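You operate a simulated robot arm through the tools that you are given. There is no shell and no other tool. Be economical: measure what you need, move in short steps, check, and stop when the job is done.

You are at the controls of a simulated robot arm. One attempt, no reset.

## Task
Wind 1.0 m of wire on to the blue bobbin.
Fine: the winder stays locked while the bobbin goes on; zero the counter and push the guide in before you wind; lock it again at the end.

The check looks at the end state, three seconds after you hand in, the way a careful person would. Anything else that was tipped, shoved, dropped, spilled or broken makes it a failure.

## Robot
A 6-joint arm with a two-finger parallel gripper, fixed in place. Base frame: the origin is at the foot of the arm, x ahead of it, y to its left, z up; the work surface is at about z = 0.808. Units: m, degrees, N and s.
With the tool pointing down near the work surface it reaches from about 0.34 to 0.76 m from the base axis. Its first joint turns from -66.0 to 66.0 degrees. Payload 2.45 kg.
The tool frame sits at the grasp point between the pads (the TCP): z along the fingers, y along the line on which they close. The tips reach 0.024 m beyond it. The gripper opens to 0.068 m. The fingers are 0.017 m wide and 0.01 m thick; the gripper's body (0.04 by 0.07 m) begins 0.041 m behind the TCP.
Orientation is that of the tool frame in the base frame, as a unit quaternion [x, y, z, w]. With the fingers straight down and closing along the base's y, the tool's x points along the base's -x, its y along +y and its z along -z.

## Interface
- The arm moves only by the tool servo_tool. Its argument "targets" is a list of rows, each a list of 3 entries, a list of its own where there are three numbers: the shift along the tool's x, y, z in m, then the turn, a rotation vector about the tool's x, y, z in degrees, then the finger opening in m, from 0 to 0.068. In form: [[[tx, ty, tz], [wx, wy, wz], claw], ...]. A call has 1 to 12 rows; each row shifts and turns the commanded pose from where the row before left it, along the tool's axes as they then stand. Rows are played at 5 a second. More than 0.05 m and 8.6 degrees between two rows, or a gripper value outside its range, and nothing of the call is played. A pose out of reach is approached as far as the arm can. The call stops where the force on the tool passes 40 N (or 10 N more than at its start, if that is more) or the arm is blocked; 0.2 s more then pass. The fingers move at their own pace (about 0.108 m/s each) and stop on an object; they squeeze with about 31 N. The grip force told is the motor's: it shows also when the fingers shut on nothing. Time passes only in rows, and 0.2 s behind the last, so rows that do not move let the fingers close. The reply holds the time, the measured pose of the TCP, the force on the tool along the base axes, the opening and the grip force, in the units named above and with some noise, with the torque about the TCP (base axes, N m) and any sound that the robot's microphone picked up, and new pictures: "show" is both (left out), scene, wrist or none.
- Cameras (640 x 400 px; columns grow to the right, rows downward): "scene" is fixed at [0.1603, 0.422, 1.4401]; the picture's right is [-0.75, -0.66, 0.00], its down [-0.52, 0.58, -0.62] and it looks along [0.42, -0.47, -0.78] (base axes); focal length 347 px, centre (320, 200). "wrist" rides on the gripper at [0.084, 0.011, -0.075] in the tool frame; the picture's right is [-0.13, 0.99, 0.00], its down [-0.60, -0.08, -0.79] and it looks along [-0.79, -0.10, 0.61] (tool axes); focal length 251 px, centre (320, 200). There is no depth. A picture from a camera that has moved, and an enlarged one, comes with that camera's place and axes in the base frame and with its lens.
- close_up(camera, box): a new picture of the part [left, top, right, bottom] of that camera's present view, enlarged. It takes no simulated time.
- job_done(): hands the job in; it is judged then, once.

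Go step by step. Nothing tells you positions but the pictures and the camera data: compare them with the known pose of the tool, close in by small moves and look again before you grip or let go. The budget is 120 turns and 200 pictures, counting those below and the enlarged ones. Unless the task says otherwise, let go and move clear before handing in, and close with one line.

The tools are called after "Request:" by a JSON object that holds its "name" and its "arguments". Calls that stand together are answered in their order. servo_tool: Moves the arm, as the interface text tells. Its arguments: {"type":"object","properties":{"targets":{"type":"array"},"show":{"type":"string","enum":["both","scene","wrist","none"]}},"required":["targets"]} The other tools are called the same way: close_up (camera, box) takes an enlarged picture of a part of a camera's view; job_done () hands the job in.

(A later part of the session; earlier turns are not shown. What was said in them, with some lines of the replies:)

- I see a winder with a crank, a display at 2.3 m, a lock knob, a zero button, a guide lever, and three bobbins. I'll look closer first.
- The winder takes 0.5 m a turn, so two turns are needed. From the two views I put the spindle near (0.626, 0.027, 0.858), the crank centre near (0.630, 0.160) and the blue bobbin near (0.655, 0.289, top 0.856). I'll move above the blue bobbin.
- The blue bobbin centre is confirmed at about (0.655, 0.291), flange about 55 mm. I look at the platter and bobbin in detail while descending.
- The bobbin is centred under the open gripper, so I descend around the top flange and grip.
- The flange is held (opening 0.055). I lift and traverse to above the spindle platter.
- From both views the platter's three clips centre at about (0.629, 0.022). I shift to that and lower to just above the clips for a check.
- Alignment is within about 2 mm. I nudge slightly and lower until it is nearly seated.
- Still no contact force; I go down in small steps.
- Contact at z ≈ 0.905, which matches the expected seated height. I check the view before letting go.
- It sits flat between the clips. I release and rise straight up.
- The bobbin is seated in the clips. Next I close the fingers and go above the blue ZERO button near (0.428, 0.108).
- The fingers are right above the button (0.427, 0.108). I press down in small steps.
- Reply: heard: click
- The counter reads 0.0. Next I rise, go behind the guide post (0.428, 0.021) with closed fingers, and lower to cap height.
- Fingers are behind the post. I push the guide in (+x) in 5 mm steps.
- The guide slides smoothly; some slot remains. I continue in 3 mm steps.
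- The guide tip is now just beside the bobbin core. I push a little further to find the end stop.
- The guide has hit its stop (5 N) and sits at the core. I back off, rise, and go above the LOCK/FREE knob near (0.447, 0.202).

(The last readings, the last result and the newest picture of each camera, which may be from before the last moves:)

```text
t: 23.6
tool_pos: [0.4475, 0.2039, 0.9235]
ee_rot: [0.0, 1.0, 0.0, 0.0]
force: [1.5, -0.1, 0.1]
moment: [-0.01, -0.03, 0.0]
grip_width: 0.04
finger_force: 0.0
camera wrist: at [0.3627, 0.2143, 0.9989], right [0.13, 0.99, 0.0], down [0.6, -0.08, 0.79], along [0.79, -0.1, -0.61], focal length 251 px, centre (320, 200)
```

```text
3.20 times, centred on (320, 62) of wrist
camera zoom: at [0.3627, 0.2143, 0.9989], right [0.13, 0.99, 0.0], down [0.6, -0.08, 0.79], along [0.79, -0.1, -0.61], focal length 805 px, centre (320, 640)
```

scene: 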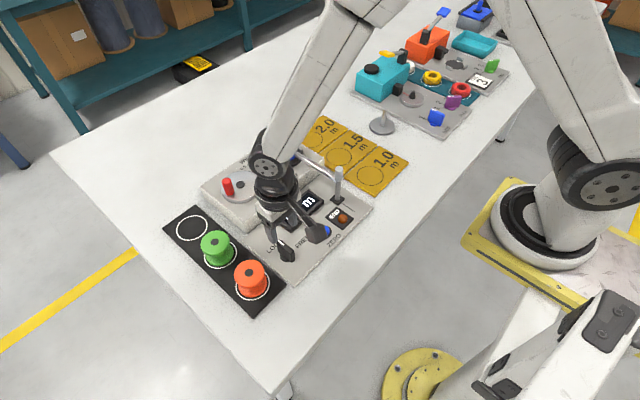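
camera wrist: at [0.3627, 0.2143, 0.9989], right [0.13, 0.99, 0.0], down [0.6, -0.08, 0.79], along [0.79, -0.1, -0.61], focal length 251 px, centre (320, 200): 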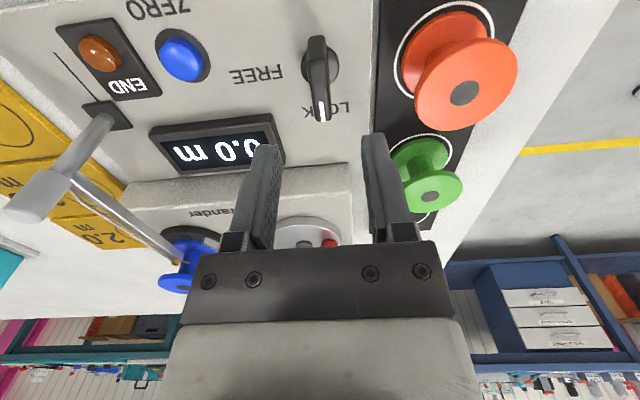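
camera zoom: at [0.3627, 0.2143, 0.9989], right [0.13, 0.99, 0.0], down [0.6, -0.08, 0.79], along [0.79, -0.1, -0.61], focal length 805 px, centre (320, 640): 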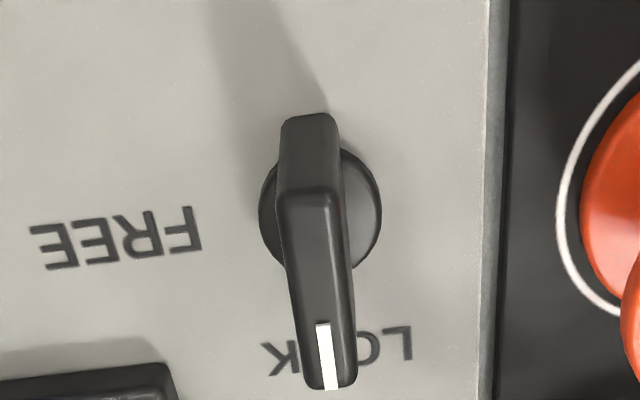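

The knob axis is at (0.4457, 0.202), its blade along x with the top near 0.85. I descend astride it and grip.

Request:
{"name": "servo_tool", "arguments": {"targets": [[[0.001, 0, 0.03], [0, 0, 0], 0.04], [[0, 0, 0.03], [0, 0, 0], 0.04], [[0, 0, 0.012], [0, 0, 0], 0.04], [[0, 0, 0], [0, 0, 0], 0.04], [[0, 0, 0], [0, 0, 0], 0.005], [[0, 0, 0], [0, 0, 0], 0.005], [[0, 0, 0], [0, 0, 0], 0.005]]}}

```text
t: 25.2
tool_pos: [0.4455, 0.2034, 0.8509]
ee_rot: [-0.001, 1.0, 0.0, 0.0]
force: [0.6, 1.3, -6.3]
moment: [0.0, -0.59, 0.0]
grip_width: 0.0117
finger_force: 32.5
camera wrist: at [0.3611, 0.2142, 0.9268], right [0.13, 0.99, 0.0], down [0.6, -0.08, 0.79], along [0.79, -0.1, -0.61], focal length 251 px, centre (320, 200)
```

scene: 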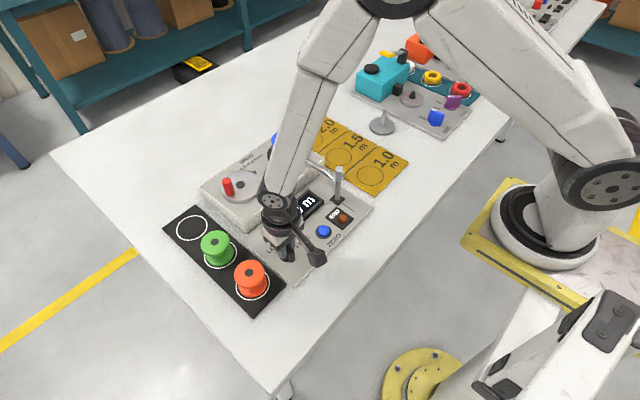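
wrist: 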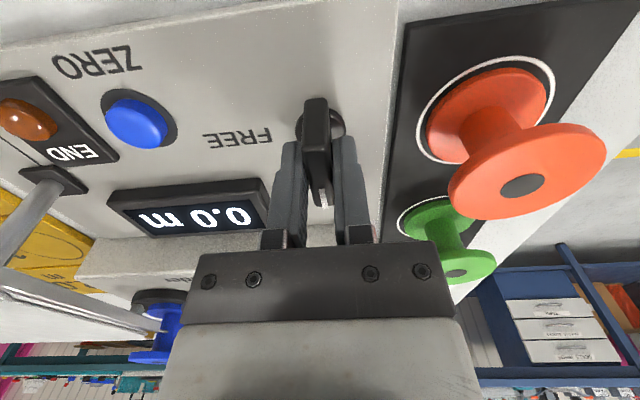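

The knob is gripped (12 mm). I turn clockwise seen from above, from LOCK toward FREE, in steps.

Request:
{"name": "servo_tool", "arguments": {"targets": [[[0, 0, 0], [0, 0, 8.2], 0.005], [[0, 0, 0], [0, 0, 8.2], 0.005], [[0, 0, 0], [0, 0, 8.2], 0.005], [[0, 0, 0], [0, 0, 8.2], 0.005], [[0, 0, 0], [0, 0, 8.2], 0.005], [[0, 0, 0], [0, 0, 0], 0.005]]}}

```text
t: 26.6
tool_pos: [0.447, 0.2051, 0.852]
ee_rot: [0.35, 0.937, 0.001, 0.001]
force: [8.4, 28.3, -19.4]
moment: [-0.14, 0.33, 0.06]
grip_width: 0.0118
finger_force: 32.7
camera wrist: at [0.3894, 0.268, 0.9273], right [0.75, 0.66, 0.0], down [0.4, -0.46, 0.79], along [0.53, -0.59, -0.61], focal length 251 px, centre (320, 200)
```

scene: 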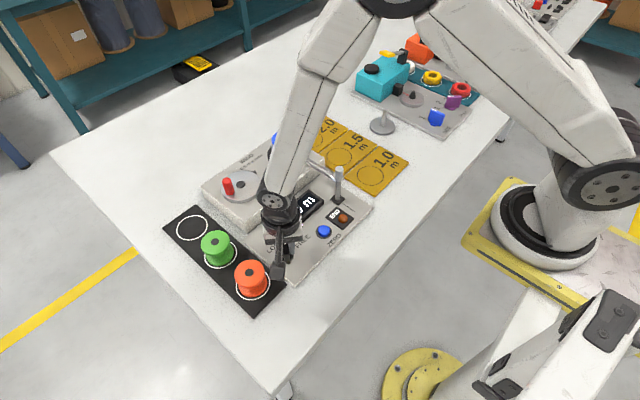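
wrist: 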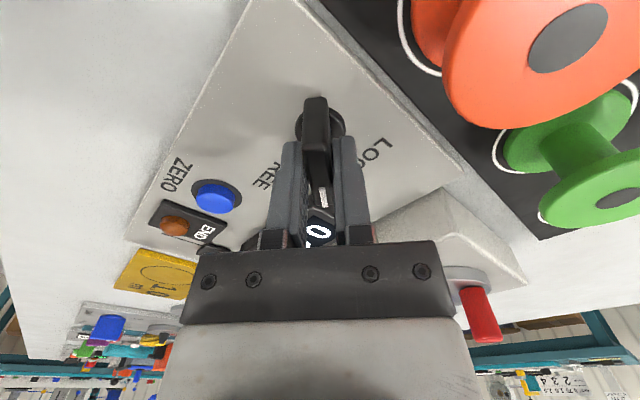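

It follows to 41°, with a side load of 28 N, so I relieve it by shifting about 2 mm toward +y, then continue.

Request:
{"name": "servo_tool", "arguments": {"targets": [[[0.0008, 0.002, 0.0006], [0, 0, 0], 0.005], [[0, 0, 0], [0, 0, 8.2], 0.005], [[0, 0, 0], [0, 0, 8.2], 0.005], [[0, 0, 0], [0, 0, 8.2], 0.005], [[0, 0, 0], [0, 0, 0], 0.005]], "show": "wrist"}}

```text
t: 27.8
tool_pos: [0.4466, 0.2054, 0.8523]
ee_rot: [0.542, 0.84, 0.002, 0.001]
force: [13.4, 4.3, 14.1]
moment: [-0.84, -0.06, 0.02]
grip_width: 0.0117
finger_force: 32.6
camera wrist: at [0.4218, 0.2862, 0.9274], right [0.96, 0.29, 0.0], down [0.17, -0.58, 0.79], along [0.23, -0.76, -0.61], focal length 251 px, centre (320, 200)
```

wrist: 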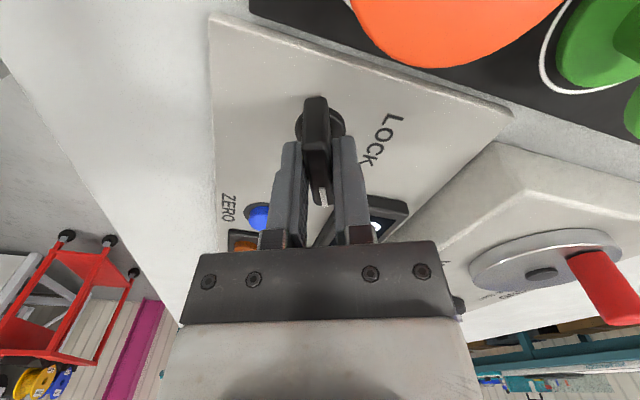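

Request:
{"name": "servo_tool", "arguments": {"targets": [[[-0.0004, 0.0009, -0.0003], [0, 0, 0], 0.005], [[0, 0, 0], [0, 0, 8.2], 0.005], [[0, 0, 0], [0, 0, 8.2], 0.005], [[0, 0, 0], [0, 0, 8.2], 0.005], [[0, 0, 0], [0, 0, 0], 0.005]], "show": "wrist"}}

```text
t: 29.0
tool_pos: [0.4477, 0.2054, 0.8524]
ee_rot: [0.708, 0.706, 0.002, 0.0]
force: [17.5, -1.2, 11.0]
moment: [-0.65, 0.04, 0.25]
grip_width: 0.0121
finger_force: 32.1
camera wrist: at [0.4586, 0.2893, 0.9274], right [0.99, -0.13, 0.0], down [-0.08, -0.6, 0.79], along [-0.1, -0.79, -0.61], focal length 251 px, centre (320, 200)
```

wrist: 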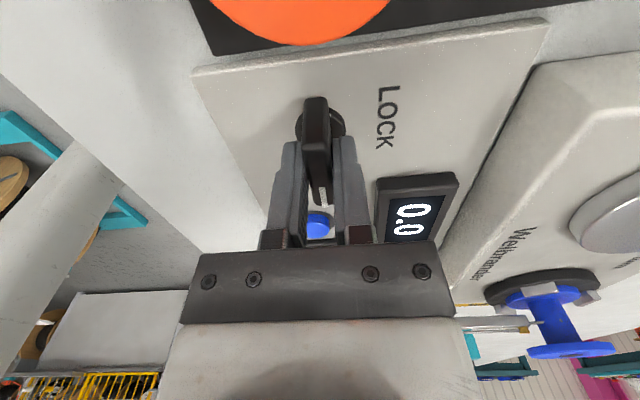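

The knob is at 90°, pointing at FREE. I let go and rise to check it.

Request:
{"name": "servo_tool", "arguments": {"targets": [[[0, 0, 0], [0, 0, 0], 0.035], [[0, 0, 0], [0, 0, 0], 0.035], [[0, 0, -0.04], [0, 0, 0], 0.035], [[0, 0, -0.04], [0, 0, 0], 0.035], [[0, 0, 0], [0, 0, 0], 0.035]]}}

Request:
{"name": "close_up", "arguments": {"camera": "scene", "box": [220, 190, 348, 270]}}

Request:
{"name": "close_up", "arguments": {"camera": "wrist", "box": [220, 0, 420, 125]}}

```text
t: 30.2
tool_pos: [0.4465, 0.2045, 0.9306]
ee_rot: [0.708, 0.707, -0.001, -0.001]
force: [0.9, 0.7, -0.5]
moment: [0.04, 0.05, 0.01]
grip_width: 0.0347
finger_force: 0.1
camera wrist: at [0.457, 0.2889, 1.0066], right [0.99, -0.13, 0.0], down [-0.08, -0.6, 0.79], along [-0.11, -0.79, -0.61], focal length 251 px, centre (320, 200)
```

scene: 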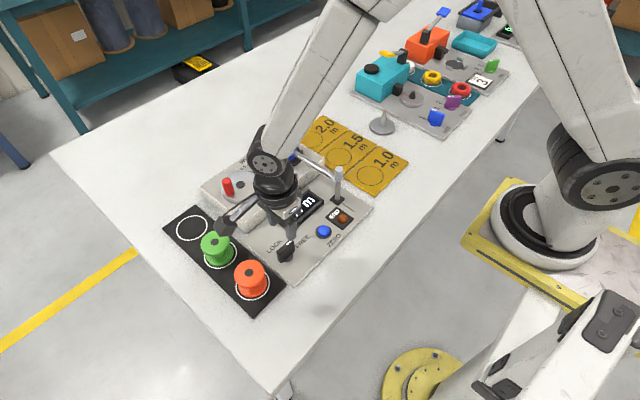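
wrist: 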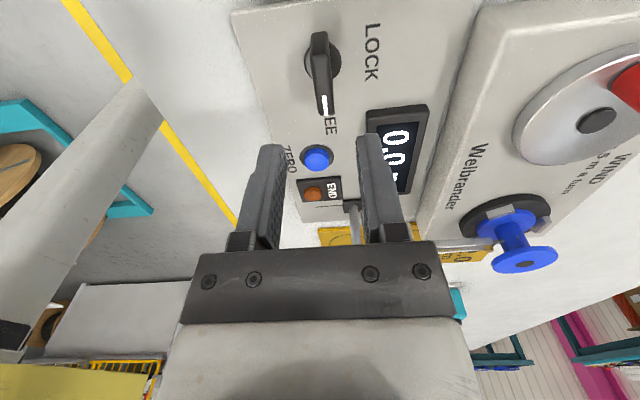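

```text
5.00 times, centred on (284, 230) of scene
camera zoom: at [0.1603, 0.422, 1.4401], right [-0.75, -0.66, 0.0], down [-0.52, 0.58, -0.62], along [0.42, -0.47, -0.78], focal length 1733 px, centre (500, 50)
```

zoom: 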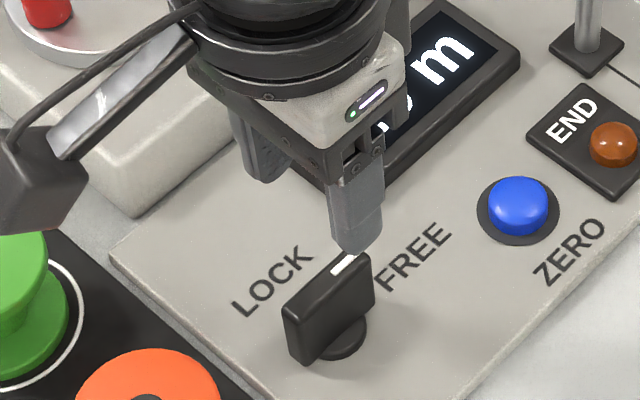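

```text
3.20 times, centred on (320, 62) of wrist
camera zoom: at [0.457, 0.2889, 1.0066], right [0.99, -0.13, 0.0], down [-0.08, -0.6, 0.79], along [-0.11, -0.79, -0.61], focal length 805 px, centre (320, 640)
```

zoom: 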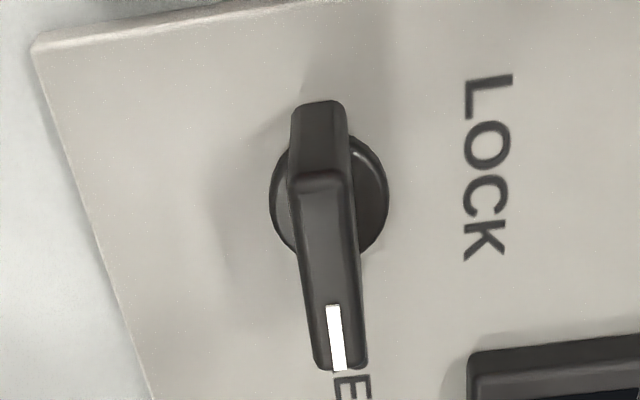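

FREE is set. I go above the crank's red handle near (0.626, 0.190), keeping this orientation (fingers closing along x).

Request:
{"name": "servo_tool", "arguments": {"targets": [[[0, 0, -0.035], [0, 0, 0], 0.045], [[0, 0, -0.034], [0, 0, 0], 0.045], [[-0.0025, 0.036, 0], [0, 0, 0], 0.045], [[-0.0025, 0.036, 0], [0, 0, 0], 0.045], [[-0.0025, 0.036, 0], [0, 0, 0], 0.045], [[-0.003, 0.036, 0], [0, 0, 0], 0.045], [[-0.003, 0.035, 0], [0, 0, 0], 0.045], [[0, 0, 0], [0, 0, 0], 0.045]]}}

Request:
{"name": "close_up", "arguments": {"camera": "wrist", "box": [220, 0, 420, 125]}}

Request:
{"name": "close_up", "arguments": {"camera": "scene", "box": [170, 130, 298, 210]}}

```text
t: 32.0
tool_pos: [0.6266, 0.1909, 1.0001]
ee_rot: [0.708, 0.706, 0.001, 0.0]
force: [-1.1, 0.5, -0.6]
moment: [-0.02, -0.01, -0.06]
grip_width: 0.045
finger_force: 0.1
camera wrist: at [0.6375, 0.2754, 1.0762], right [0.99, -0.13, 0.0], down [-0.08, -0.6, 0.79], along [-0.1, -0.79, -0.61], focal length 251 px, centre (320, 200)
```

scene: 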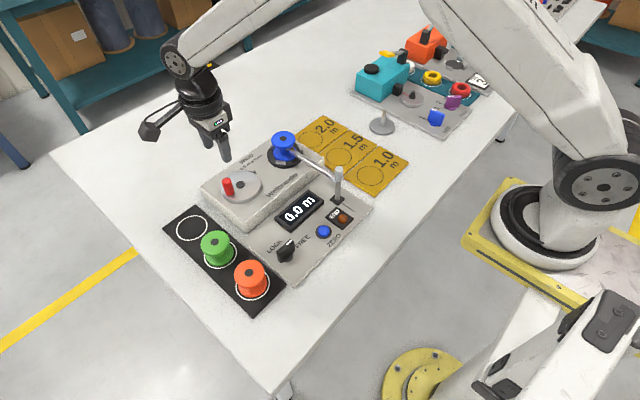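
wrist: 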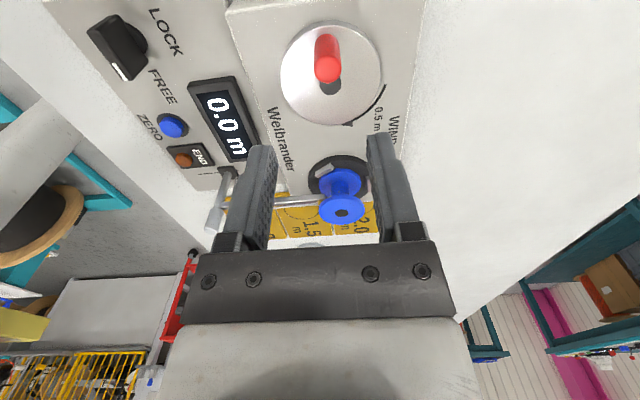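

```text
3.20 times, centred on (320, 62) of wrist
camera zoom: at [0.6375, 0.2754, 1.0762], right [0.99, -0.13, 0.0], down [-0.08, -0.6, 0.79], along [-0.1, -0.79, -0.61], focal length 805 px, centre (320, 640)
```

zoom: 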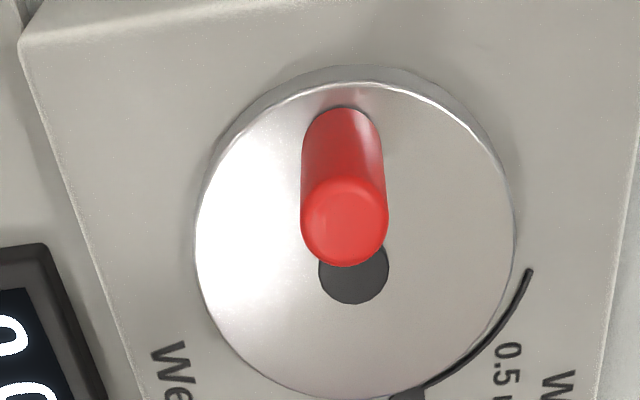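

```text
5.00 times, centred on (234, 170) of scene
camera zoom: at [0.1603, 0.422, 1.4401], right [-0.75, -0.66, 0.0], down [-0.52, 0.58, -0.62], along [0.42, -0.47, -0.78], focal length 1733 px, centre (750, 350)
```

zoom: 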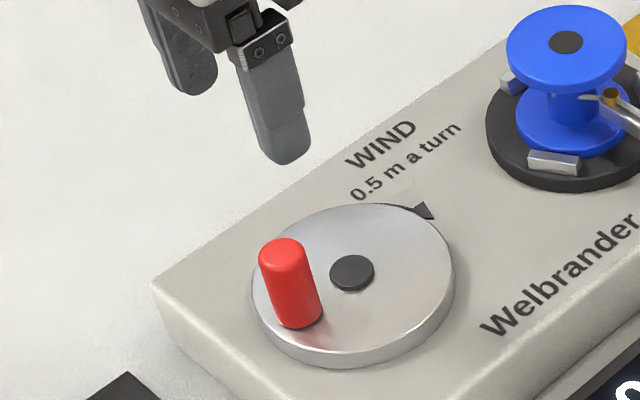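

The handle top is at about (0.631, 0.192, 0.903) and the hub at about (0.630, 0.161), giving a radius of 31 mm. I centre over it, descend and grip.

Request:
{"name": "servo_tool", "arguments": {"targets": [[[0.002, 0.004, 0.03], [0, 0, 0], 0.045], [[0, 0, 0.04], [0, 0, 0], 0.045], [[0, 0, 0.034], [0, 0, 0], 0.045], [[0, 0, 0], [0, 0, 0], 0.045]]}}

Request:
{"name": "close_up", "arguments": {"camera": "scene", "box": [170, 130, 298, 210]}}

```text
t: 33.0
tool_pos: [0.63, 0.1916, 0.8966]
ee_rot: [0.708, 0.706, 0.0, 0.0]
force: [0.0, 0.2, -0.2]
moment: [0.01, 0.02, -0.01]
grip_width: 0.045
finger_force: 0.2
camera wrist: at [0.6407, 0.2766, 0.9717], right [0.99, -0.13, 0.0], down [-0.08, -0.6, 0.79], along [-0.1, -0.79, -0.61], focal length 251 px, centre (320, 200)
```

scene: 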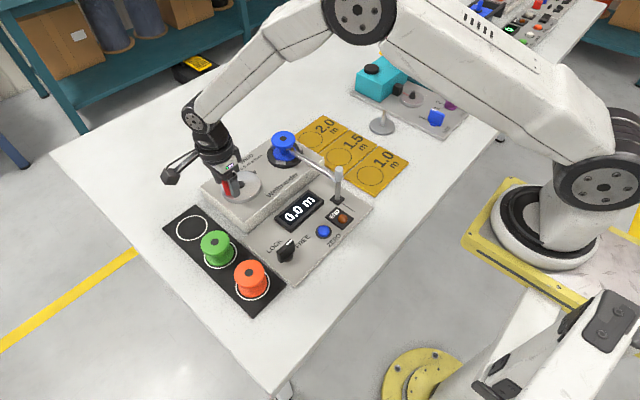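
wrist: 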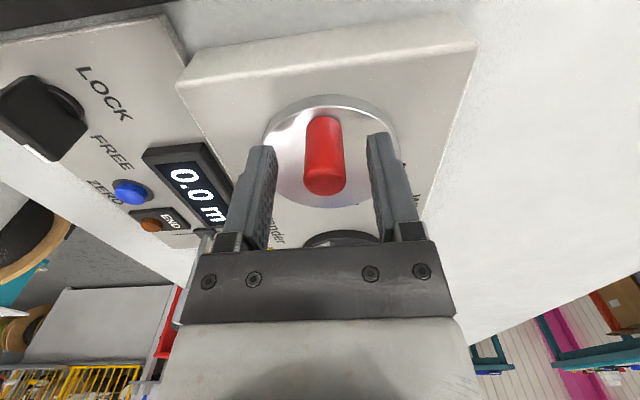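

```text
5.00 times, centred on (234, 170) of scene
camera zoom: at [0.1603, 0.422, 1.4401], right [-0.75, -0.66, 0.0], down [-0.52, 0.58, -0.62], along [0.42, -0.47, -0.78], focal length 1733 px, centre (750, 350)
```

zoom: 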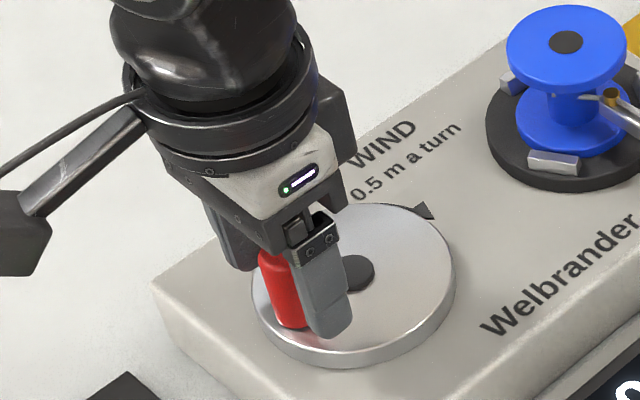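

The handle is between the fingers. I close on it.

Request:
{"name": "servo_tool", "arguments": {"targets": [[[0, 0, 0], [0, 0, 0], 0.01], [[0, 0, 0], [0, 0, 0], 0.01], [[0, 0, 0], [0, 0, 0], 0.01]], "show": "wrist"}}

```text
t: 33.8
tool_pos: [0.6296, 0.1933, 0.8963]
ee_rot: [0.709, 0.706, 0.0, 0.0]
force: [0.6, -0.6, -0.2]
moment: [0.28, 0.07, 0.0]
grip_width: 0.0194
finger_force: 36.9
camera wrist: at [0.6405, 0.2766, 0.9717], right [0.99, -0.13, 0.0], down [-0.08, -0.6, 0.79], along [-0.1, -0.79, -0.61], focal length 251 px, centre (320, 200)
```

wrist: 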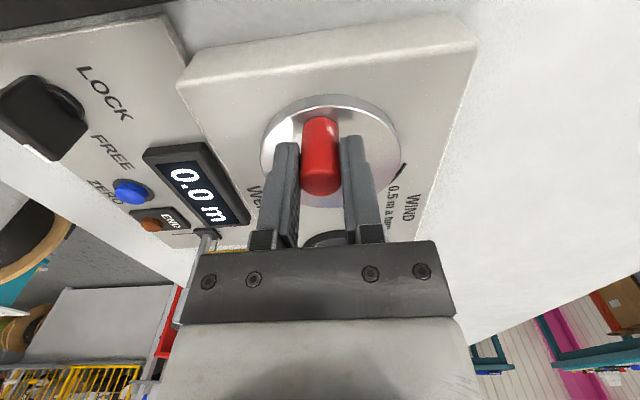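

Gripped (19 mm). I start the winding turn clockwise, 30° first, watching the forces.

Request:
{"name": "servo_tool", "arguments": {"targets": [[[-0.0005, 0.0054, 0], [0, 0, 0], 0.01], [[-0.0014, 0.0052, 0], [0, 0, 0], 0.01], [[-0.0023, 0.0049, 0], [0, 0, 0], 0.01], [[0, 0, 0], [0, 0, 0], 0.01]]}}

Request:
{"name": "close_up", "arguments": {"camera": "scene", "box": [170, 120, 330, 220]}}

```text
t: 34.8
tool_pos: [0.6446, 0.1888, 0.8967]
ee_rot: [0.707, 0.707, 0.001, 0.001]
force: [4.6, 6.9, -3.0]
moment: [-0.62, -0.06, -0.02]
grip_width: 0.0194
finger_force: 36.9
camera wrist: at [0.6562, 0.2733, 0.9718], right [0.99, -0.13, 0.0], down [-0.08, -0.6, 0.79], along [-0.1, -0.79, -0.61], focal length 251 px, centre (320, 200)
```

scene: 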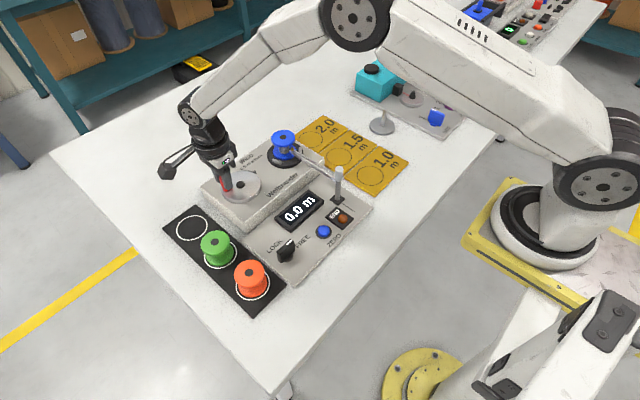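
wrist: 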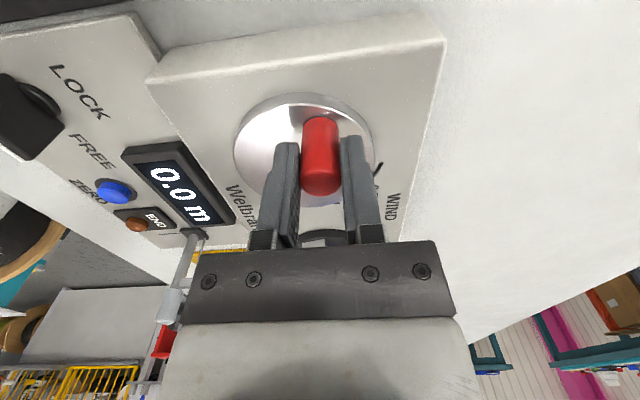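

```text
4.00 times, centred on (250, 170) of scene
camera zoom: at [0.1604, 0.4223, 1.44], right [-0.75, -0.66, 0.0], down [-0.52, 0.58, -0.62], along [0.42, -0.47, -0.78], focal length 1386 px, centre (600, 320)
```

zoom: 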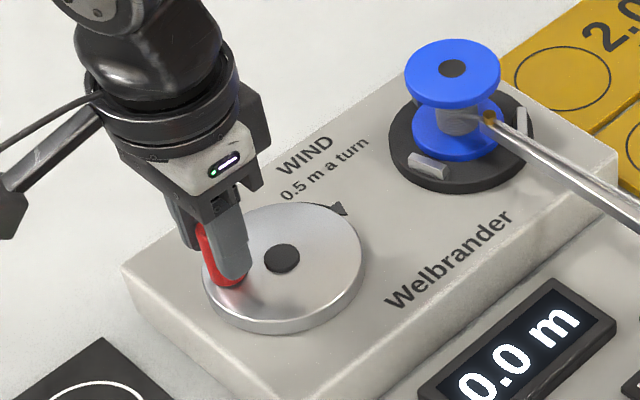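

The bobbin turns and wire lands on the core; forces are small. I continue the circle.

Request:
{"name": "servo_tool", "arguments": {"targets": [[[-0.0031, 0.0044, 0], [0, 0, 0], 0.01], [[-0.0038, 0.0038, 0], [0, 0, 0], 0.01], [[-0.0044, 0.0031, 0], [0, 0, 0], 0.01], [[-0.0049, 0.0023, 0], [0, 0, 0], 0.01], [[-0.0052, 0.0014, 0], [0, 0, 0], 0.01], [[-0.0054, 0.0005, 0], [0, 0, 0], 0.01], [[0, 0, 0], [0, 0, 0], 0.01]], "show": "wrist"}}

```text
t: 36.4
tool_pos: [0.6609, 0.1606, 0.8979]
ee_rot: [0.709, 0.705, 0.001, 0.0]
force: [23.3, -0.9, -8.5]
moment: [-0.14, 0.32, 0.03]
grip_width: 0.0195
finger_force: 37.7
camera wrist: at [0.6724, 0.245, 0.9718], right [0.99, -0.13, 0.0], down [-0.08, -0.6, 0.79], along [-0.1, -0.79, -0.61], focal length 251 px, centre (320, 200)
```

wrist: 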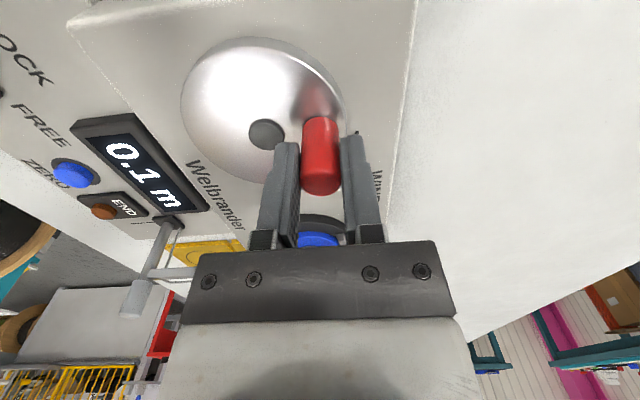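

Outward pull of 23 N toward +x: the true centre lies about 1.5 mm further in x. I correct and go on with the next quarter.

Request:
{"name": "servo_tool", "arguments": {"targets": [[[-0.0054, 0.001, 0], [0, 0, 0], 0.01], [[-0.0052, -0.0014, 0], [0, 0, 0], 0.01], [[-0.0049, -0.0023, 0], [0, 0, 0], 0.01], [[-0.0044, -0.0031, 0], [0, 0, 0], 0.01], [[-0.0038, -0.0038, 0], [0, 0, 0], 0.01], [[-0.0031, -0.0044, 0], [0, 0, 0], 0.01], [[-0.0023, -0.0049, 0], [0, 0, 0], 0.01], [[-0.0014, -0.0052, 0], [0, 0, 0], 0.01], [[-0.0005, -0.0054, 0], [0, 0, 0], 0.01], [[0, 0, 0], [0, 0, 0], 0.01]], "show": "wrist"}}

```text
t: 38.6
tool_pos: [0.6314, 0.1317, 0.897]
ee_rot: [0.708, 0.706, 0.001, 0.0]
force: [-0.2, 18.6, 2.6]
moment: [0.08, 0.11, 0.0]
grip_width: 0.0196
finger_force: 36.7
camera wrist: at [0.6414, 0.2165, 0.9719], right [0.99, -0.13, 0.0], down [-0.08, -0.6, 0.79], along [-0.1, -0.79, -0.61], focal length 251 px, centre (320, 200)
```

wrist: 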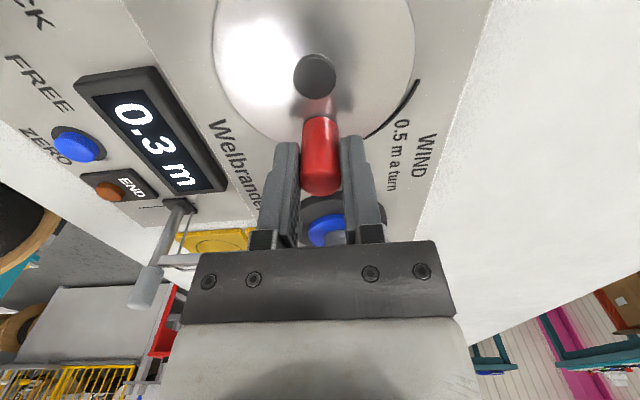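

Half a turn done (0.3 shown). I correct +1 mm in y and continue.

Request:
{"name": "servo_tool", "arguments": {"targets": [[[0.0015, -0.0054, 0], [0, 0, 0], 0.01], [[0.0014, -0.0052, 0], [0, 0, 0], 0.01], [[0.0023, -0.0049, 0], [0, 0, 0], 0.01], [[0.0031, -0.0044, 0], [0, 0, 0], 0.01], [[0.0038, -0.0038, 0], [0, 0, 0], 0.01], [[0.0044, -0.0031, 0], [0, 0, 0], 0.01], [[0.0049, -0.0023, 0], [0, 0, 0], 0.01], [[0.0052, -0.0014, 0], [0, 0, 0], 0.01], [[0.0054, -0.0005, 0], [0, 0, 0], 0.01], [[0, 0, 0], [0, 0, 0], 0.01]], "show": "wrist"}}

```text
t: 40.8
tool_pos: [0.6014, 0.1631, 0.8967]
ee_rot: [0.708, 0.707, 0.002, 0.002]
force: [26.8, 0.3, -9.0]
moment: [-0.81, 0.22, 0.08]
grip_width: 0.0192
finger_force: 36.9
camera wrist: at [0.6123, 0.2471, 0.9719], right [0.99, -0.13, 0.0], down [-0.08, -0.6, 0.79], along [-0.1, -0.79, -0.61], focal length 251 px, centre (320, 200)
```

wrist: 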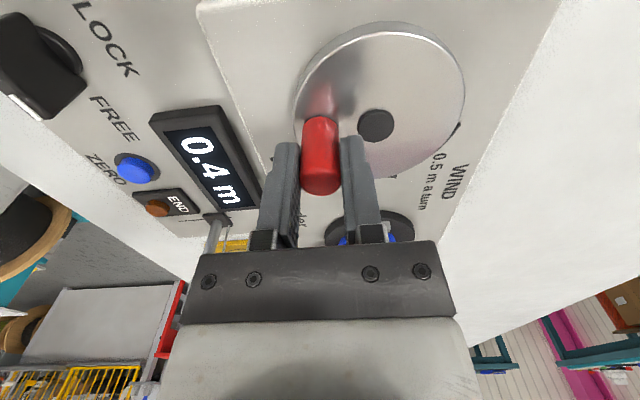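

Three quarters done (0.4 shown). The fit is now centre ≈ (0.633, 0.162), radius ≈ 30.3 mm. I finish the first turn with that.

Request:
{"name": "servo_tool", "arguments": {"targets": [[[0.0053, 0.0024, 0], [0, 0, 0], 0.01], [[0.0051, 0.0014, 0], [0, 0, 0], 0.01], [[0.0048, 0.0022, 0], [0, 0, 0], 0.01], [[0.0043, 0.003, 0], [0, 0, 0], 0.01], [[0.0037, 0.0037, 0], [0, 0, 0], 0.01], [[0.003, 0.0043, 0], [0, 0, 0], 0.01], [[0.0022, 0.0048, 0], [0, 0, 0], 0.01], [[0.0014, 0.0051, 0], [0, 0, 0], 0.01], [[0.0005, 0.0053, 0], [0, 0, 0], 0.01], [[0, 0, 0], [0, 0, 0], 0.01]]}}

Request:
{"name": "close_up", "arguments": {"camera": "scene", "box": [200, 120, 360, 220]}}

```text
t: 43.0
tool_pos: [0.632, 0.1917, 0.8966]
ee_rot: [0.708, 0.706, -0.001, 0.0]
force: [-0.2, -18.8, 10.9]
moment: [-0.78, -0.06, -0.03]
grip_width: 0.0196
finger_force: 36.8
camera wrist: at [0.6424, 0.2767, 0.9717], right [0.99, -0.13, 0.0], down [-0.08, -0.6, 0.79], along [-0.11, -0.79, -0.61], focal length 251 px, centre (320, 200)
```

scene: 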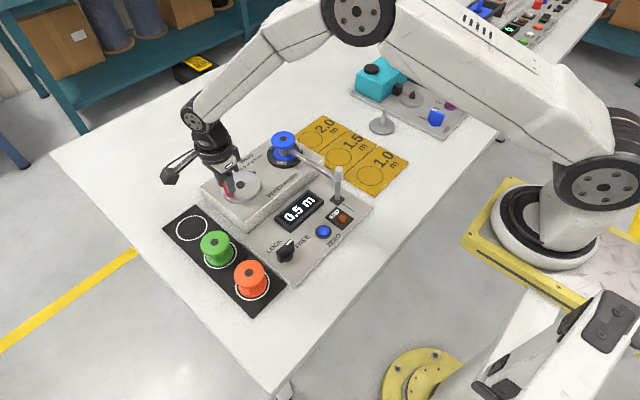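
wrist: 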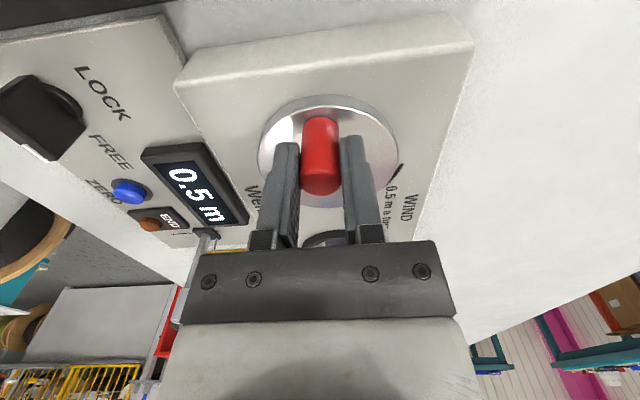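

```text
4.00 times, centred on (280, 170) of scene
camera zoom: at [0.16, 0.4215, 1.4402], right [-0.75, -0.66, 0.0], down [-0.52, 0.58, -0.62], along [0.42, -0.47, -0.78], focal length 1386 px, centre (480, 320)
```

zoom: 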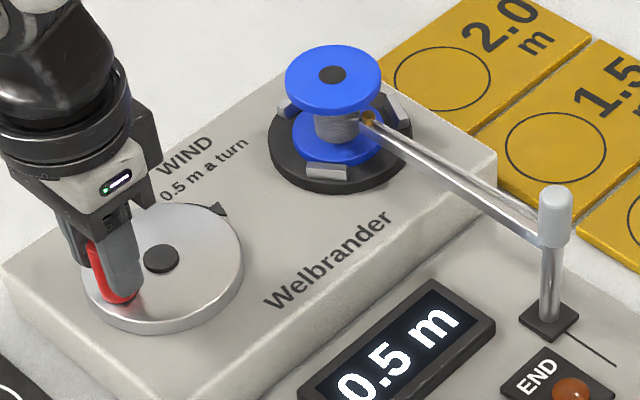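

One turn gives 0.5 m, as expected. Now the second turn, 120° per call.

Request:
{"name": "servo_tool", "arguments": {"targets": [[[-0.0013, 0.0052, 0], [0, 0, 0], 0.01], [[-0.0014, 0.0051, 0], [0, 0, 0], 0.01], [[-0.0022, 0.0048, 0], [0, 0, 0], 0.01], [[-0.003, 0.0043, 0], [0, 0, 0], 0.01], [[-0.0037, 0.0037, 0], [0, 0, 0], 0.01], [[-0.0043, 0.003, 0], [0, 0, 0], 0.01], [[-0.0048, 0.0022, 0], [0, 0, 0], 0.01], [[-0.0051, 0.0014, 0], [0, 0, 0], 0.01], [[-0.0052, 0.0005, 0], [0, 0, 0], 0.01], [[-0.0052, -0.0005, 0], [0, 0, 0], 0.01], [[-0.0051, -0.0014, 0], [0, 0, 0], 0.01], [[-0.0048, -0.0022, 0], [0, 0, 0], 0.01]], "show": "wrist"}}

```text
t: 45.6
tool_pos: [0.6582, 0.1473, 0.8958]
ee_rot: [0.708, 0.706, 0.001, 0.0]
force: [-2.9, 2.0, -0.6]
moment: [0.69, 0.09, 0.01]
grip_width: 0.0193
finger_force: 37.6
camera wrist: at [0.6685, 0.2313, 0.9717], right [0.99, -0.13, 0.0], down [-0.08, -0.6, 0.79], along [-0.1, -0.79, -0.61], focal length 251 px, centre (320, 200)
```

wrist: 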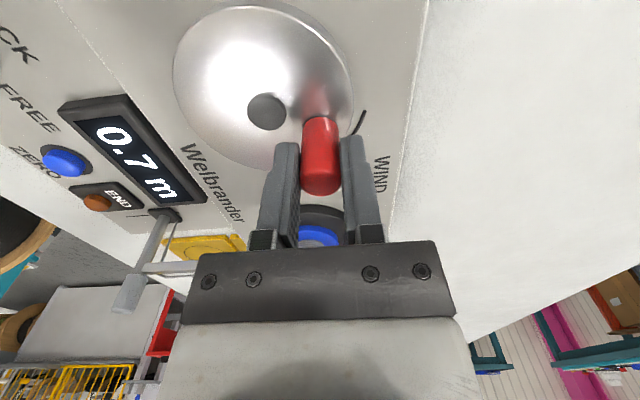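

Forces are tiny now; I continue.

Request:
{"name": "servo_tool", "arguments": {"targets": [[[-0.0043, -0.003, 0], [0, 0, 0], 0.01], [[-0.0037, -0.0037, 0], [0, 0, 0], 0.01], [[-0.003, -0.0043, 0], [0, 0, 0], 0.01], [[-0.0022, -0.0048, 0], [0, 0, 0], 0.01], [[-0.0014, -0.0051, 0], [0, 0, 0], 0.01], [[-0.0005, -0.0052, 0], [0, 0, 0], 0.01], [[0.0005, -0.0052, 0], [0, 0, 0], 0.01], [[0.0014, -0.0051, 0], [0, 0, 0], 0.01], [[0.0022, -0.0048, 0], [0, 0, 0], 0.01], [[0.003, -0.0043, 0], [0, 0, 0], 0.01], [[0.0037, -0.0037, 0], [0, 0, 0], 0.01], [[0.0043, -0.003, 0], [0, 0, 0], 0.01]], "show": "wrist"}}

```text
t: 48.2
tool_pos: [0.6061, 0.1479, 0.8973]
ee_rot: [0.707, 0.707, 0.0, -0.001]
force: [1.7, 2.5, -5.8]
moment: [0.75, -0.01, -0.02]
grip_width: 0.0194
finger_force: 36.8
camera wrist: at [0.6164, 0.2321, 0.9717], right [0.99, -0.13, 0.0], down [-0.08, -0.6, 0.79], along [-0.1, -0.79, -0.61], focal length 251 px, centre (320, 200)
```

wrist: 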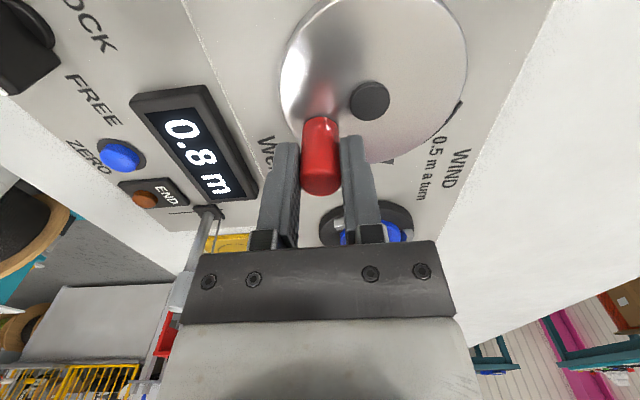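

Request:
{"name": "servo_tool", "arguments": {"targets": [[[0.0048, -0.0022, 0], [0, 0, 0], 0.01], [[0.0051, -0.0014, 0], [0, 0, 0], 0.01], [[0.0052, -0.0005, 0], [0, 0, 0], 0.01], [[0.0052, 0.0005, 0], [0, 0, 0], 0.01], [[0.0051, 0.0014, 0], [0, 0, 0], 0.01], [[0.0048, 0.0022, 0], [0, 0, 0], 0.01], [[0.0043, 0.003, 0], [0, 0, 0], 0.01], [[0.0037, 0.0037, 0], [0, 0, 0], 0.01], [[0.003, 0.0043, 0], [0, 0, 0], 0.01], [[0.0022, 0.0048, 0], [0, 0, 0], 0.01], [[0.0014, 0.0051, 0], [0, 0, 0], 0.01], [[0.0005, 0.0052, 0], [0, 0, 0], 0.01]]}}

Request:
{"name": "close_up", "arguments": {"camera": "scene", "box": [200, 120, 360, 220]}}

```text
t: 50.8
tool_pos: [0.6335, 0.1932, 0.8969]
ee_rot: [0.708, 0.706, -0.001, 0.0]
force: [0.2, -0.6, -0.9]
moment: [-0.59, -0.13, 0.0]
grip_width: 0.0192
finger_force: 37.2
camera wrist: at [0.6427, 0.2766, 0.9718], right [0.99, -0.13, 0.0], down [-0.08, -0.6, 0.79], along [-0.1, -0.79, -0.61], focal length 251 px, centre (320, 200)
```

scene: 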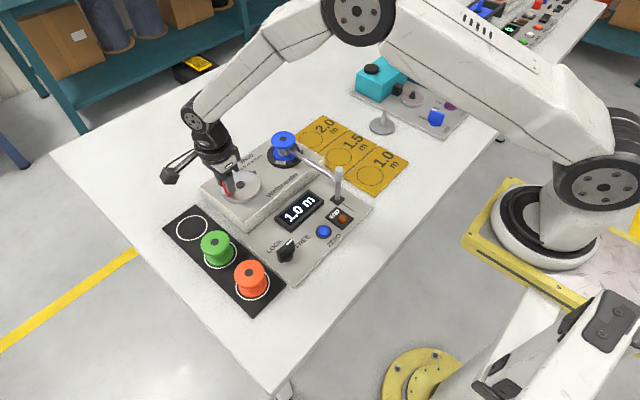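
wrist: 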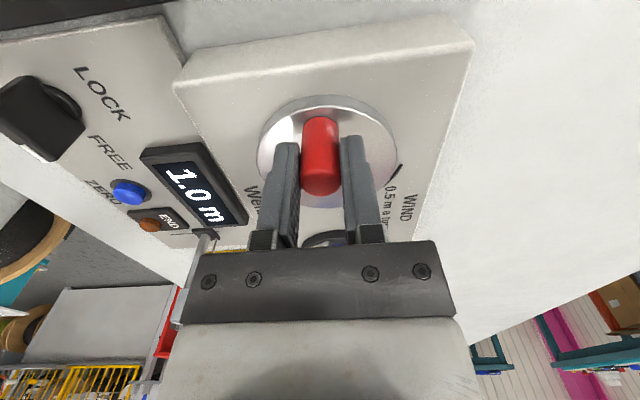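

```text
4.00 times, centred on (280, 170) of scene
camera zoom: at [0.1603, 0.4221, 1.4401], right [-0.75, -0.66, 0.0], down [-0.52, 0.58, -0.62], along [0.42, -0.47, -0.78], focal length 1386 px, centre (480, 320)
```

zoom: 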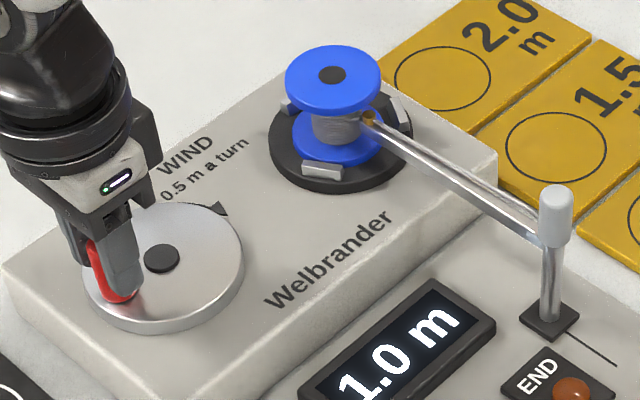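

The counter reads 1.0 m. I release the handle, rise, and return above the knob to lock it.

Request:
{"name": "servo_tool", "arguments": {"targets": [[[0, 0, 0], [0, 0, 0], 0.045], [[0, 0, 0], [0, 0, 0], 0.045], [[0, 0, -0.035], [0, 0, 0], 0.045], [[0, 0, -0.035], [0, 0, 0], 0.045], [[0, 0, -0.034], [0, 0, 0], 0.045], [[0.0023, -0.0371, 0], [0, 0, 0], 0.04], [[0.0023, -0.0371, 0], [0, 0, 0], 0.04], [[0.0023, -0.0371, 0], [0, 0, 0], 0.04], [[0.0023, -0.0371, 0], [0, 0, 0], 0.04], [[0.0023, -0.0371, 0], [0, 0, 0], 0.04], [[0, 0, 0.04], [0, 0, 0], 0.04], [[0, 0, 0.029], [0, 0, 0], 0.04]]}}

Request:
{"name": "close_up", "arguments": {"camera": "wrist", "box": [220, 0, 420, 125]}}

Request:
{"name": "close_up", "arguments": {"camera": "scene", "box": [170, 120, 350, 232]}}

```text
t: 53.4
tool_pos: [0.446, 0.2043, 0.93]
ee_rot: [0.708, 0.706, 0.0, 0.0]
force: [0.3, 0.0, 0.2]
moment: [-0.01, 0.01, -0.03]
grip_width: 0.0399
finger_force: 0.0
camera wrist: at [0.4574, 0.2881, 1.0066], right [0.99, -0.13, 0.0], down [-0.08, -0.6, 0.79], along [-0.1, -0.79, -0.61], focal length 251 px, centre (320, 200)
```

scene: 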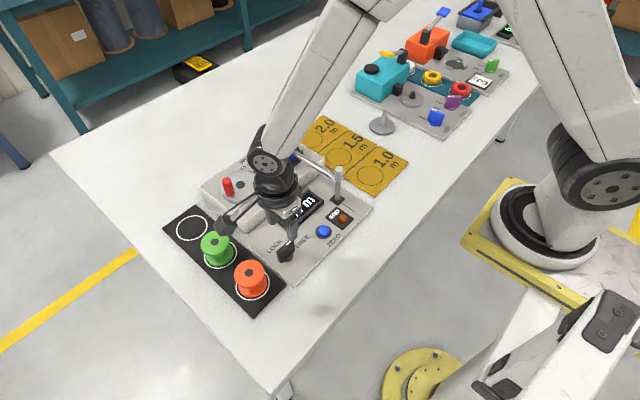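
wrist: 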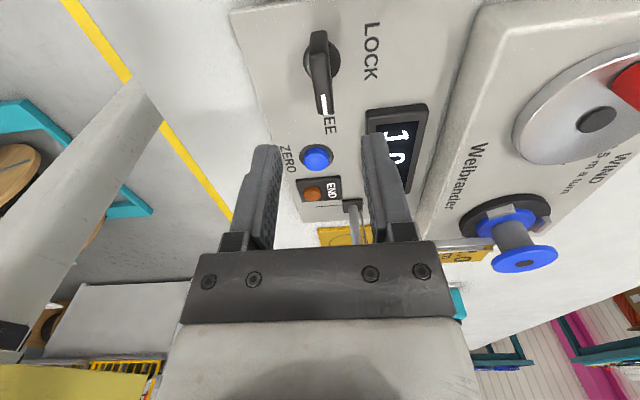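

```text
3.20 times, centred on (320, 62) of wrist
camera zoom: at [0.4574, 0.2881, 1.0066], right [0.99, -0.13, 0.0], down [-0.08, -0.6, 0.79], along [-0.1, -0.79, -0.61], focal length 805 px, centre (320, 640)
```

zoom: 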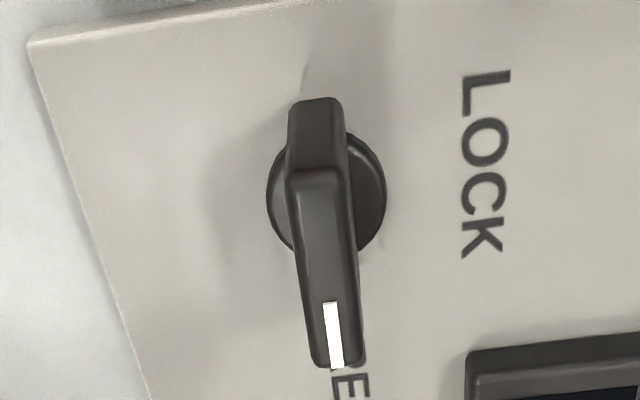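

```text
3.56 times, centred on (260, 176) of scene
camera zoom: at [0.1602, 0.422, 1.4401], right [-0.75, -0.66, 0.0], down [-0.52, 0.58, -0.62], along [0.42, -0.47, -0.78], focal length 1232 px, centre (533, 285)
```

zoom: 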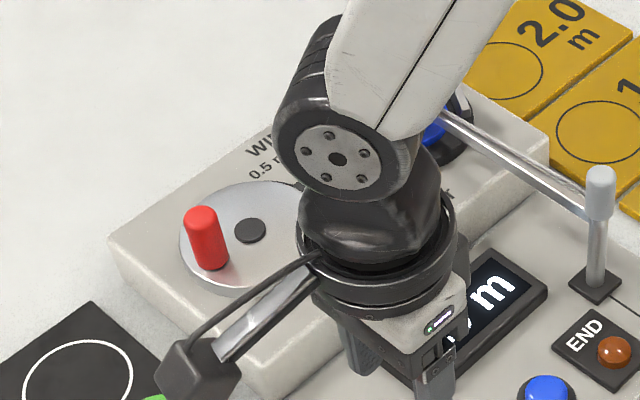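

I descend astride the knob again and grip it.

Request:
{"name": "servo_tool", "arguments": {"targets": [[[0, 0.001, 0.035], [0, 0, 0], 0.04], [[0, 0, 0.035], [0, 0, 0], 0.04], [[0, 0, 0.01], [0, 0, 0], 0.04], [[0, 0, 0], [0, 0, 0], 0.005], [[0, 0, 0], [0, 0, 0], 0.005], [[0, 0, 0], [0, 0, 0], 0.005]], "show": "wrist"}}

```text
t: 54.8
tool_pos: [0.4484, 0.2046, 0.8522]
ee_rot: [0.708, 0.706, 0.0, 0.0]
force: [0.1, 0.1, -2.4]
moment: [0.36, -0.1, 0.11]
grip_width: 0.0119
finger_force: 32.9
camera wrist: at [0.4586, 0.2889, 0.9268], right [0.99, -0.13, 0.0], down [-0.08, -0.6, 0.79], along [-0.1, -0.79, -0.61], focal length 251 px, centre (320, 200)
```

wrist: 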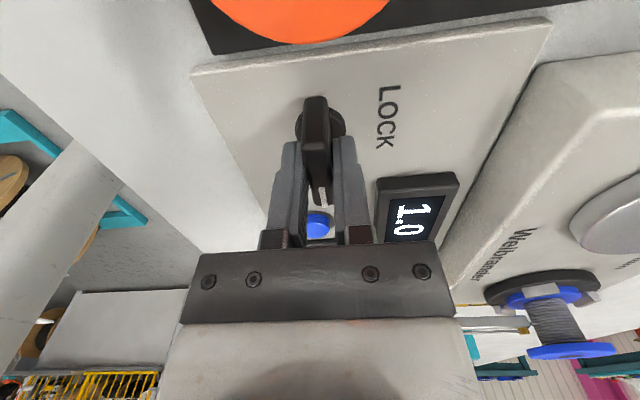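

Gripped without side load. I turn it back counter-clockwise toward LOCK.

Request:
{"name": "servo_tool", "arguments": {"targets": [[[0, 0, 0], [0, 0, -8.2], 0.005], [[0, 0, 0], [0, 0, -8.2], 0.005], [[0, 0, 0], [0, 0, -8.2], 0.005], [[0, 0, 0], [0, 0, -8.2], 0.005], [[0, 0, 0], [0, 0, -8.2], 0.005], [[0, 0, 0], [0, 0, 0], 0.005]], "show": "wrist"}}

```text
t: 56.2
tool_pos: [0.4467, 0.204, 0.8521]
ee_rot: [0.415, 0.91, -0.001, -0.001]
force: [-13.5, 10.7, 4.8]
moment: [0.03, -0.21, 0.01]
grip_width: 0.0118
finger_force: 32.5
camera wrist: at [0.3998, 0.2752, 0.9268], right [0.83, 0.55, 0.0], down [0.34, -0.51, 0.79], along [0.44, -0.66, -0.61], focal length 251 px, centre (320, 200)
```

wrist: 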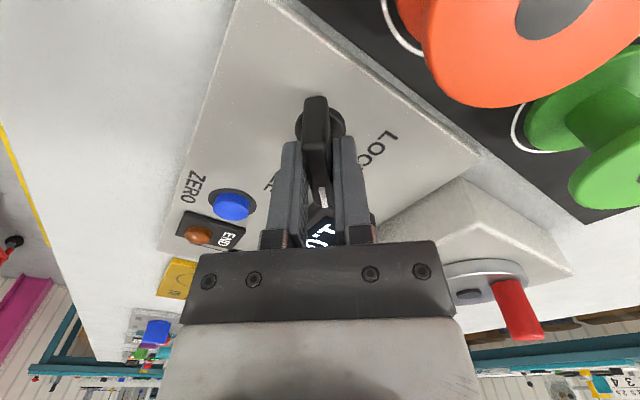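

Request:
{"name": "servo_tool", "arguments": {"targets": [[[0.0012, -0.0003, 0], [0, 0, 0], 0.005], [[0, 0, 0], [0, 0, -8.2], 0.005], [[0, 0, 0], [0, 0, -8.2], 0.005], [[0, 0, 0], [0, 0, -8.2], 0.005], [[0, 0, 0], [0, 0, -8.2], 0.005], [[0, 0, 0], [0, 0, -8.2], 0.005], [[0, 0, 0], [0, 0, -8.2], 0.005], [[0, 0, 0], [0, 0, 0], 0.005]], "show": "wrist"}}

```text
t: 58.0
tool_pos: [0.4464, 0.2027, 0.8518]
ee_rot: [-0.001, 1.0, 0.0, -0.001]
force: [1.9, -32.8, 12.3]
moment: [-0.24, -0.81, -0.11]
grip_width: 0.0116
finger_force: 32.9
camera wrist: at [0.3621, 0.2143, 0.9269], right [0.13, 0.99, 0.0], down [0.61, -0.08, 0.79], along [0.79, -0.1, -0.61], focal length 251 px, centre (320, 200)
```

wrist: 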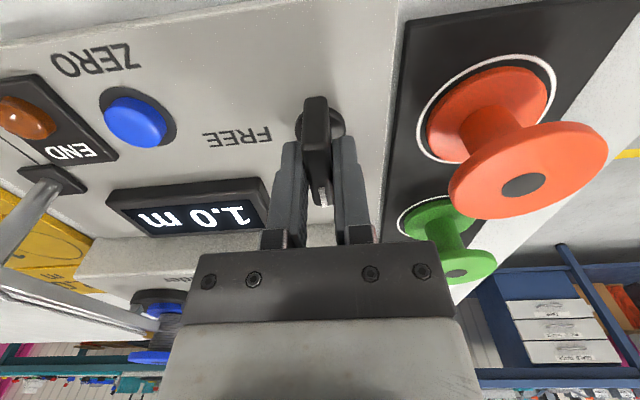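

The knob is back at LOCK. I ease the side load, let go and rise clear.

Request:
{"name": "servo_tool", "arguments": {"targets": [[[0, -0.002, 0], [0, 0, 0], 0.005], [[0, 0, 0], [0, 0, 0], 0.04], [[0, 0, 0], [0, 0, 0], 0.04], [[0, 0, -0.04], [0, 0, 0], 0.04], [[0, 0, -0.045], [0, 0, 0], 0.04], [[0.015, 0, -0.045], [0, 0, 0], 0.04], [[0.015, 0, -0.045], [0, 0, 0], 0.04], [[0, 0, -0.045], [0, 0, 0], 0.04], [[0, 0, 0], [0, 0, 0], 0.04]]}}

Request:
{"name": "close_up", "arguments": {"camera": "scene", "box": [160, 120, 384, 260]}}

Request:
{"name": "close_up", "arguments": {"camera": "wrist", "box": [160, 0, 480, 200]}}

```text
t: 60.0
tool_pos: [0.4165, 0.2023, 1.0731]
ee_rot: [-0.001, 1.0, -0.001, 0.0]
force: [0.4, 0.0, -0.6]
moment: [0.07, -0.02, 0.01]
grip_width: 0.0398
finger_force: 0.1
camera wrist: at [0.3322, 0.2132, 1.1469], right [0.13, 0.99, 0.0], down [0.6, -0.08, 0.79], along [0.79, -0.1, -0.61], focal length 251 px, centre (320, 200)
```

scene: 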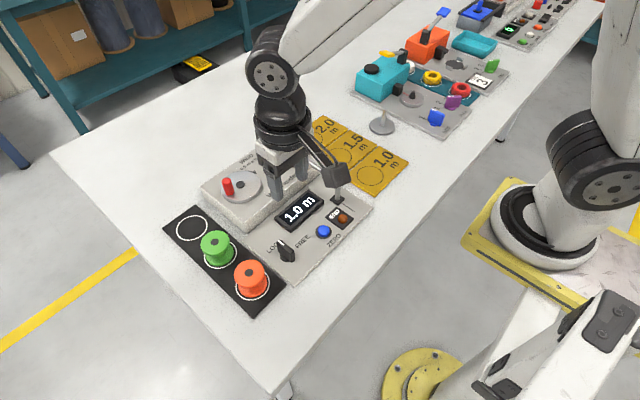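
wrist: 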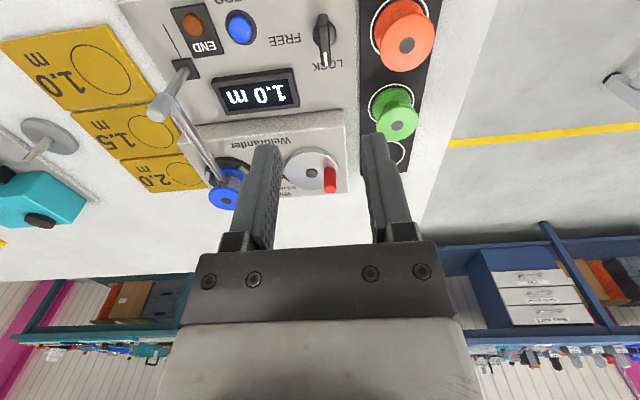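

```text
2.86 times, centred on (272, 190) of scene
camera zoom: at [0.1602, 0.422, 1.4401], right [-0.75, -0.66, 0.0], down [-0.52, 0.58, -0.62], along [0.42, -0.47, -0.78], focal length 990 px, centre (457, 229)
```

zoom: 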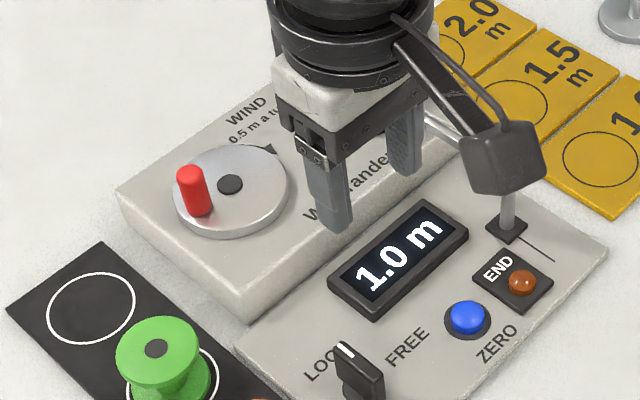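

```text
2.00 times, centred on (320, 100) of wrist
camera zoom: at [0.3322, 0.2132, 1.1469], right [0.13, 0.99, 0.0], down [0.6, -0.08, 0.79], along [0.79, -0.1, -0.61], focal length 503 px, centre (320, 400)
```

zoom: 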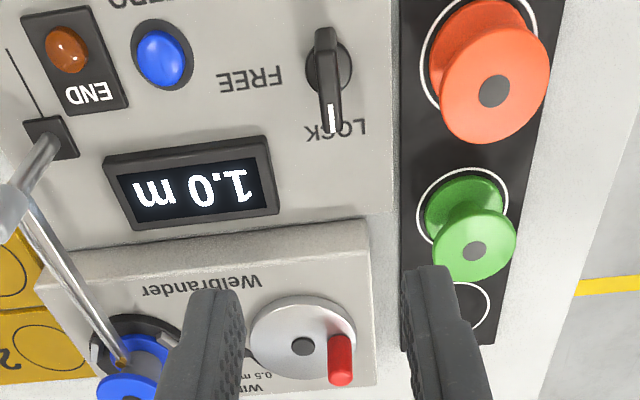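

The knob points to LOCK, the counter reads 1.0 m, the guide is in, and the blue bobbin sits wound on the spindle. The other bobbins are untouched and the arm is clear, so I hand in.

Request:
{"name": "job_done", "arguments": {}}

```text
The job is handed in.
```

I wound 1.0 m of wire on to the blue bobbin: two crank turns, with the counter going from 0.0 to 1.0 m. The winder is locked again, and I left the bobbin on the spindle with the guide pushed in.
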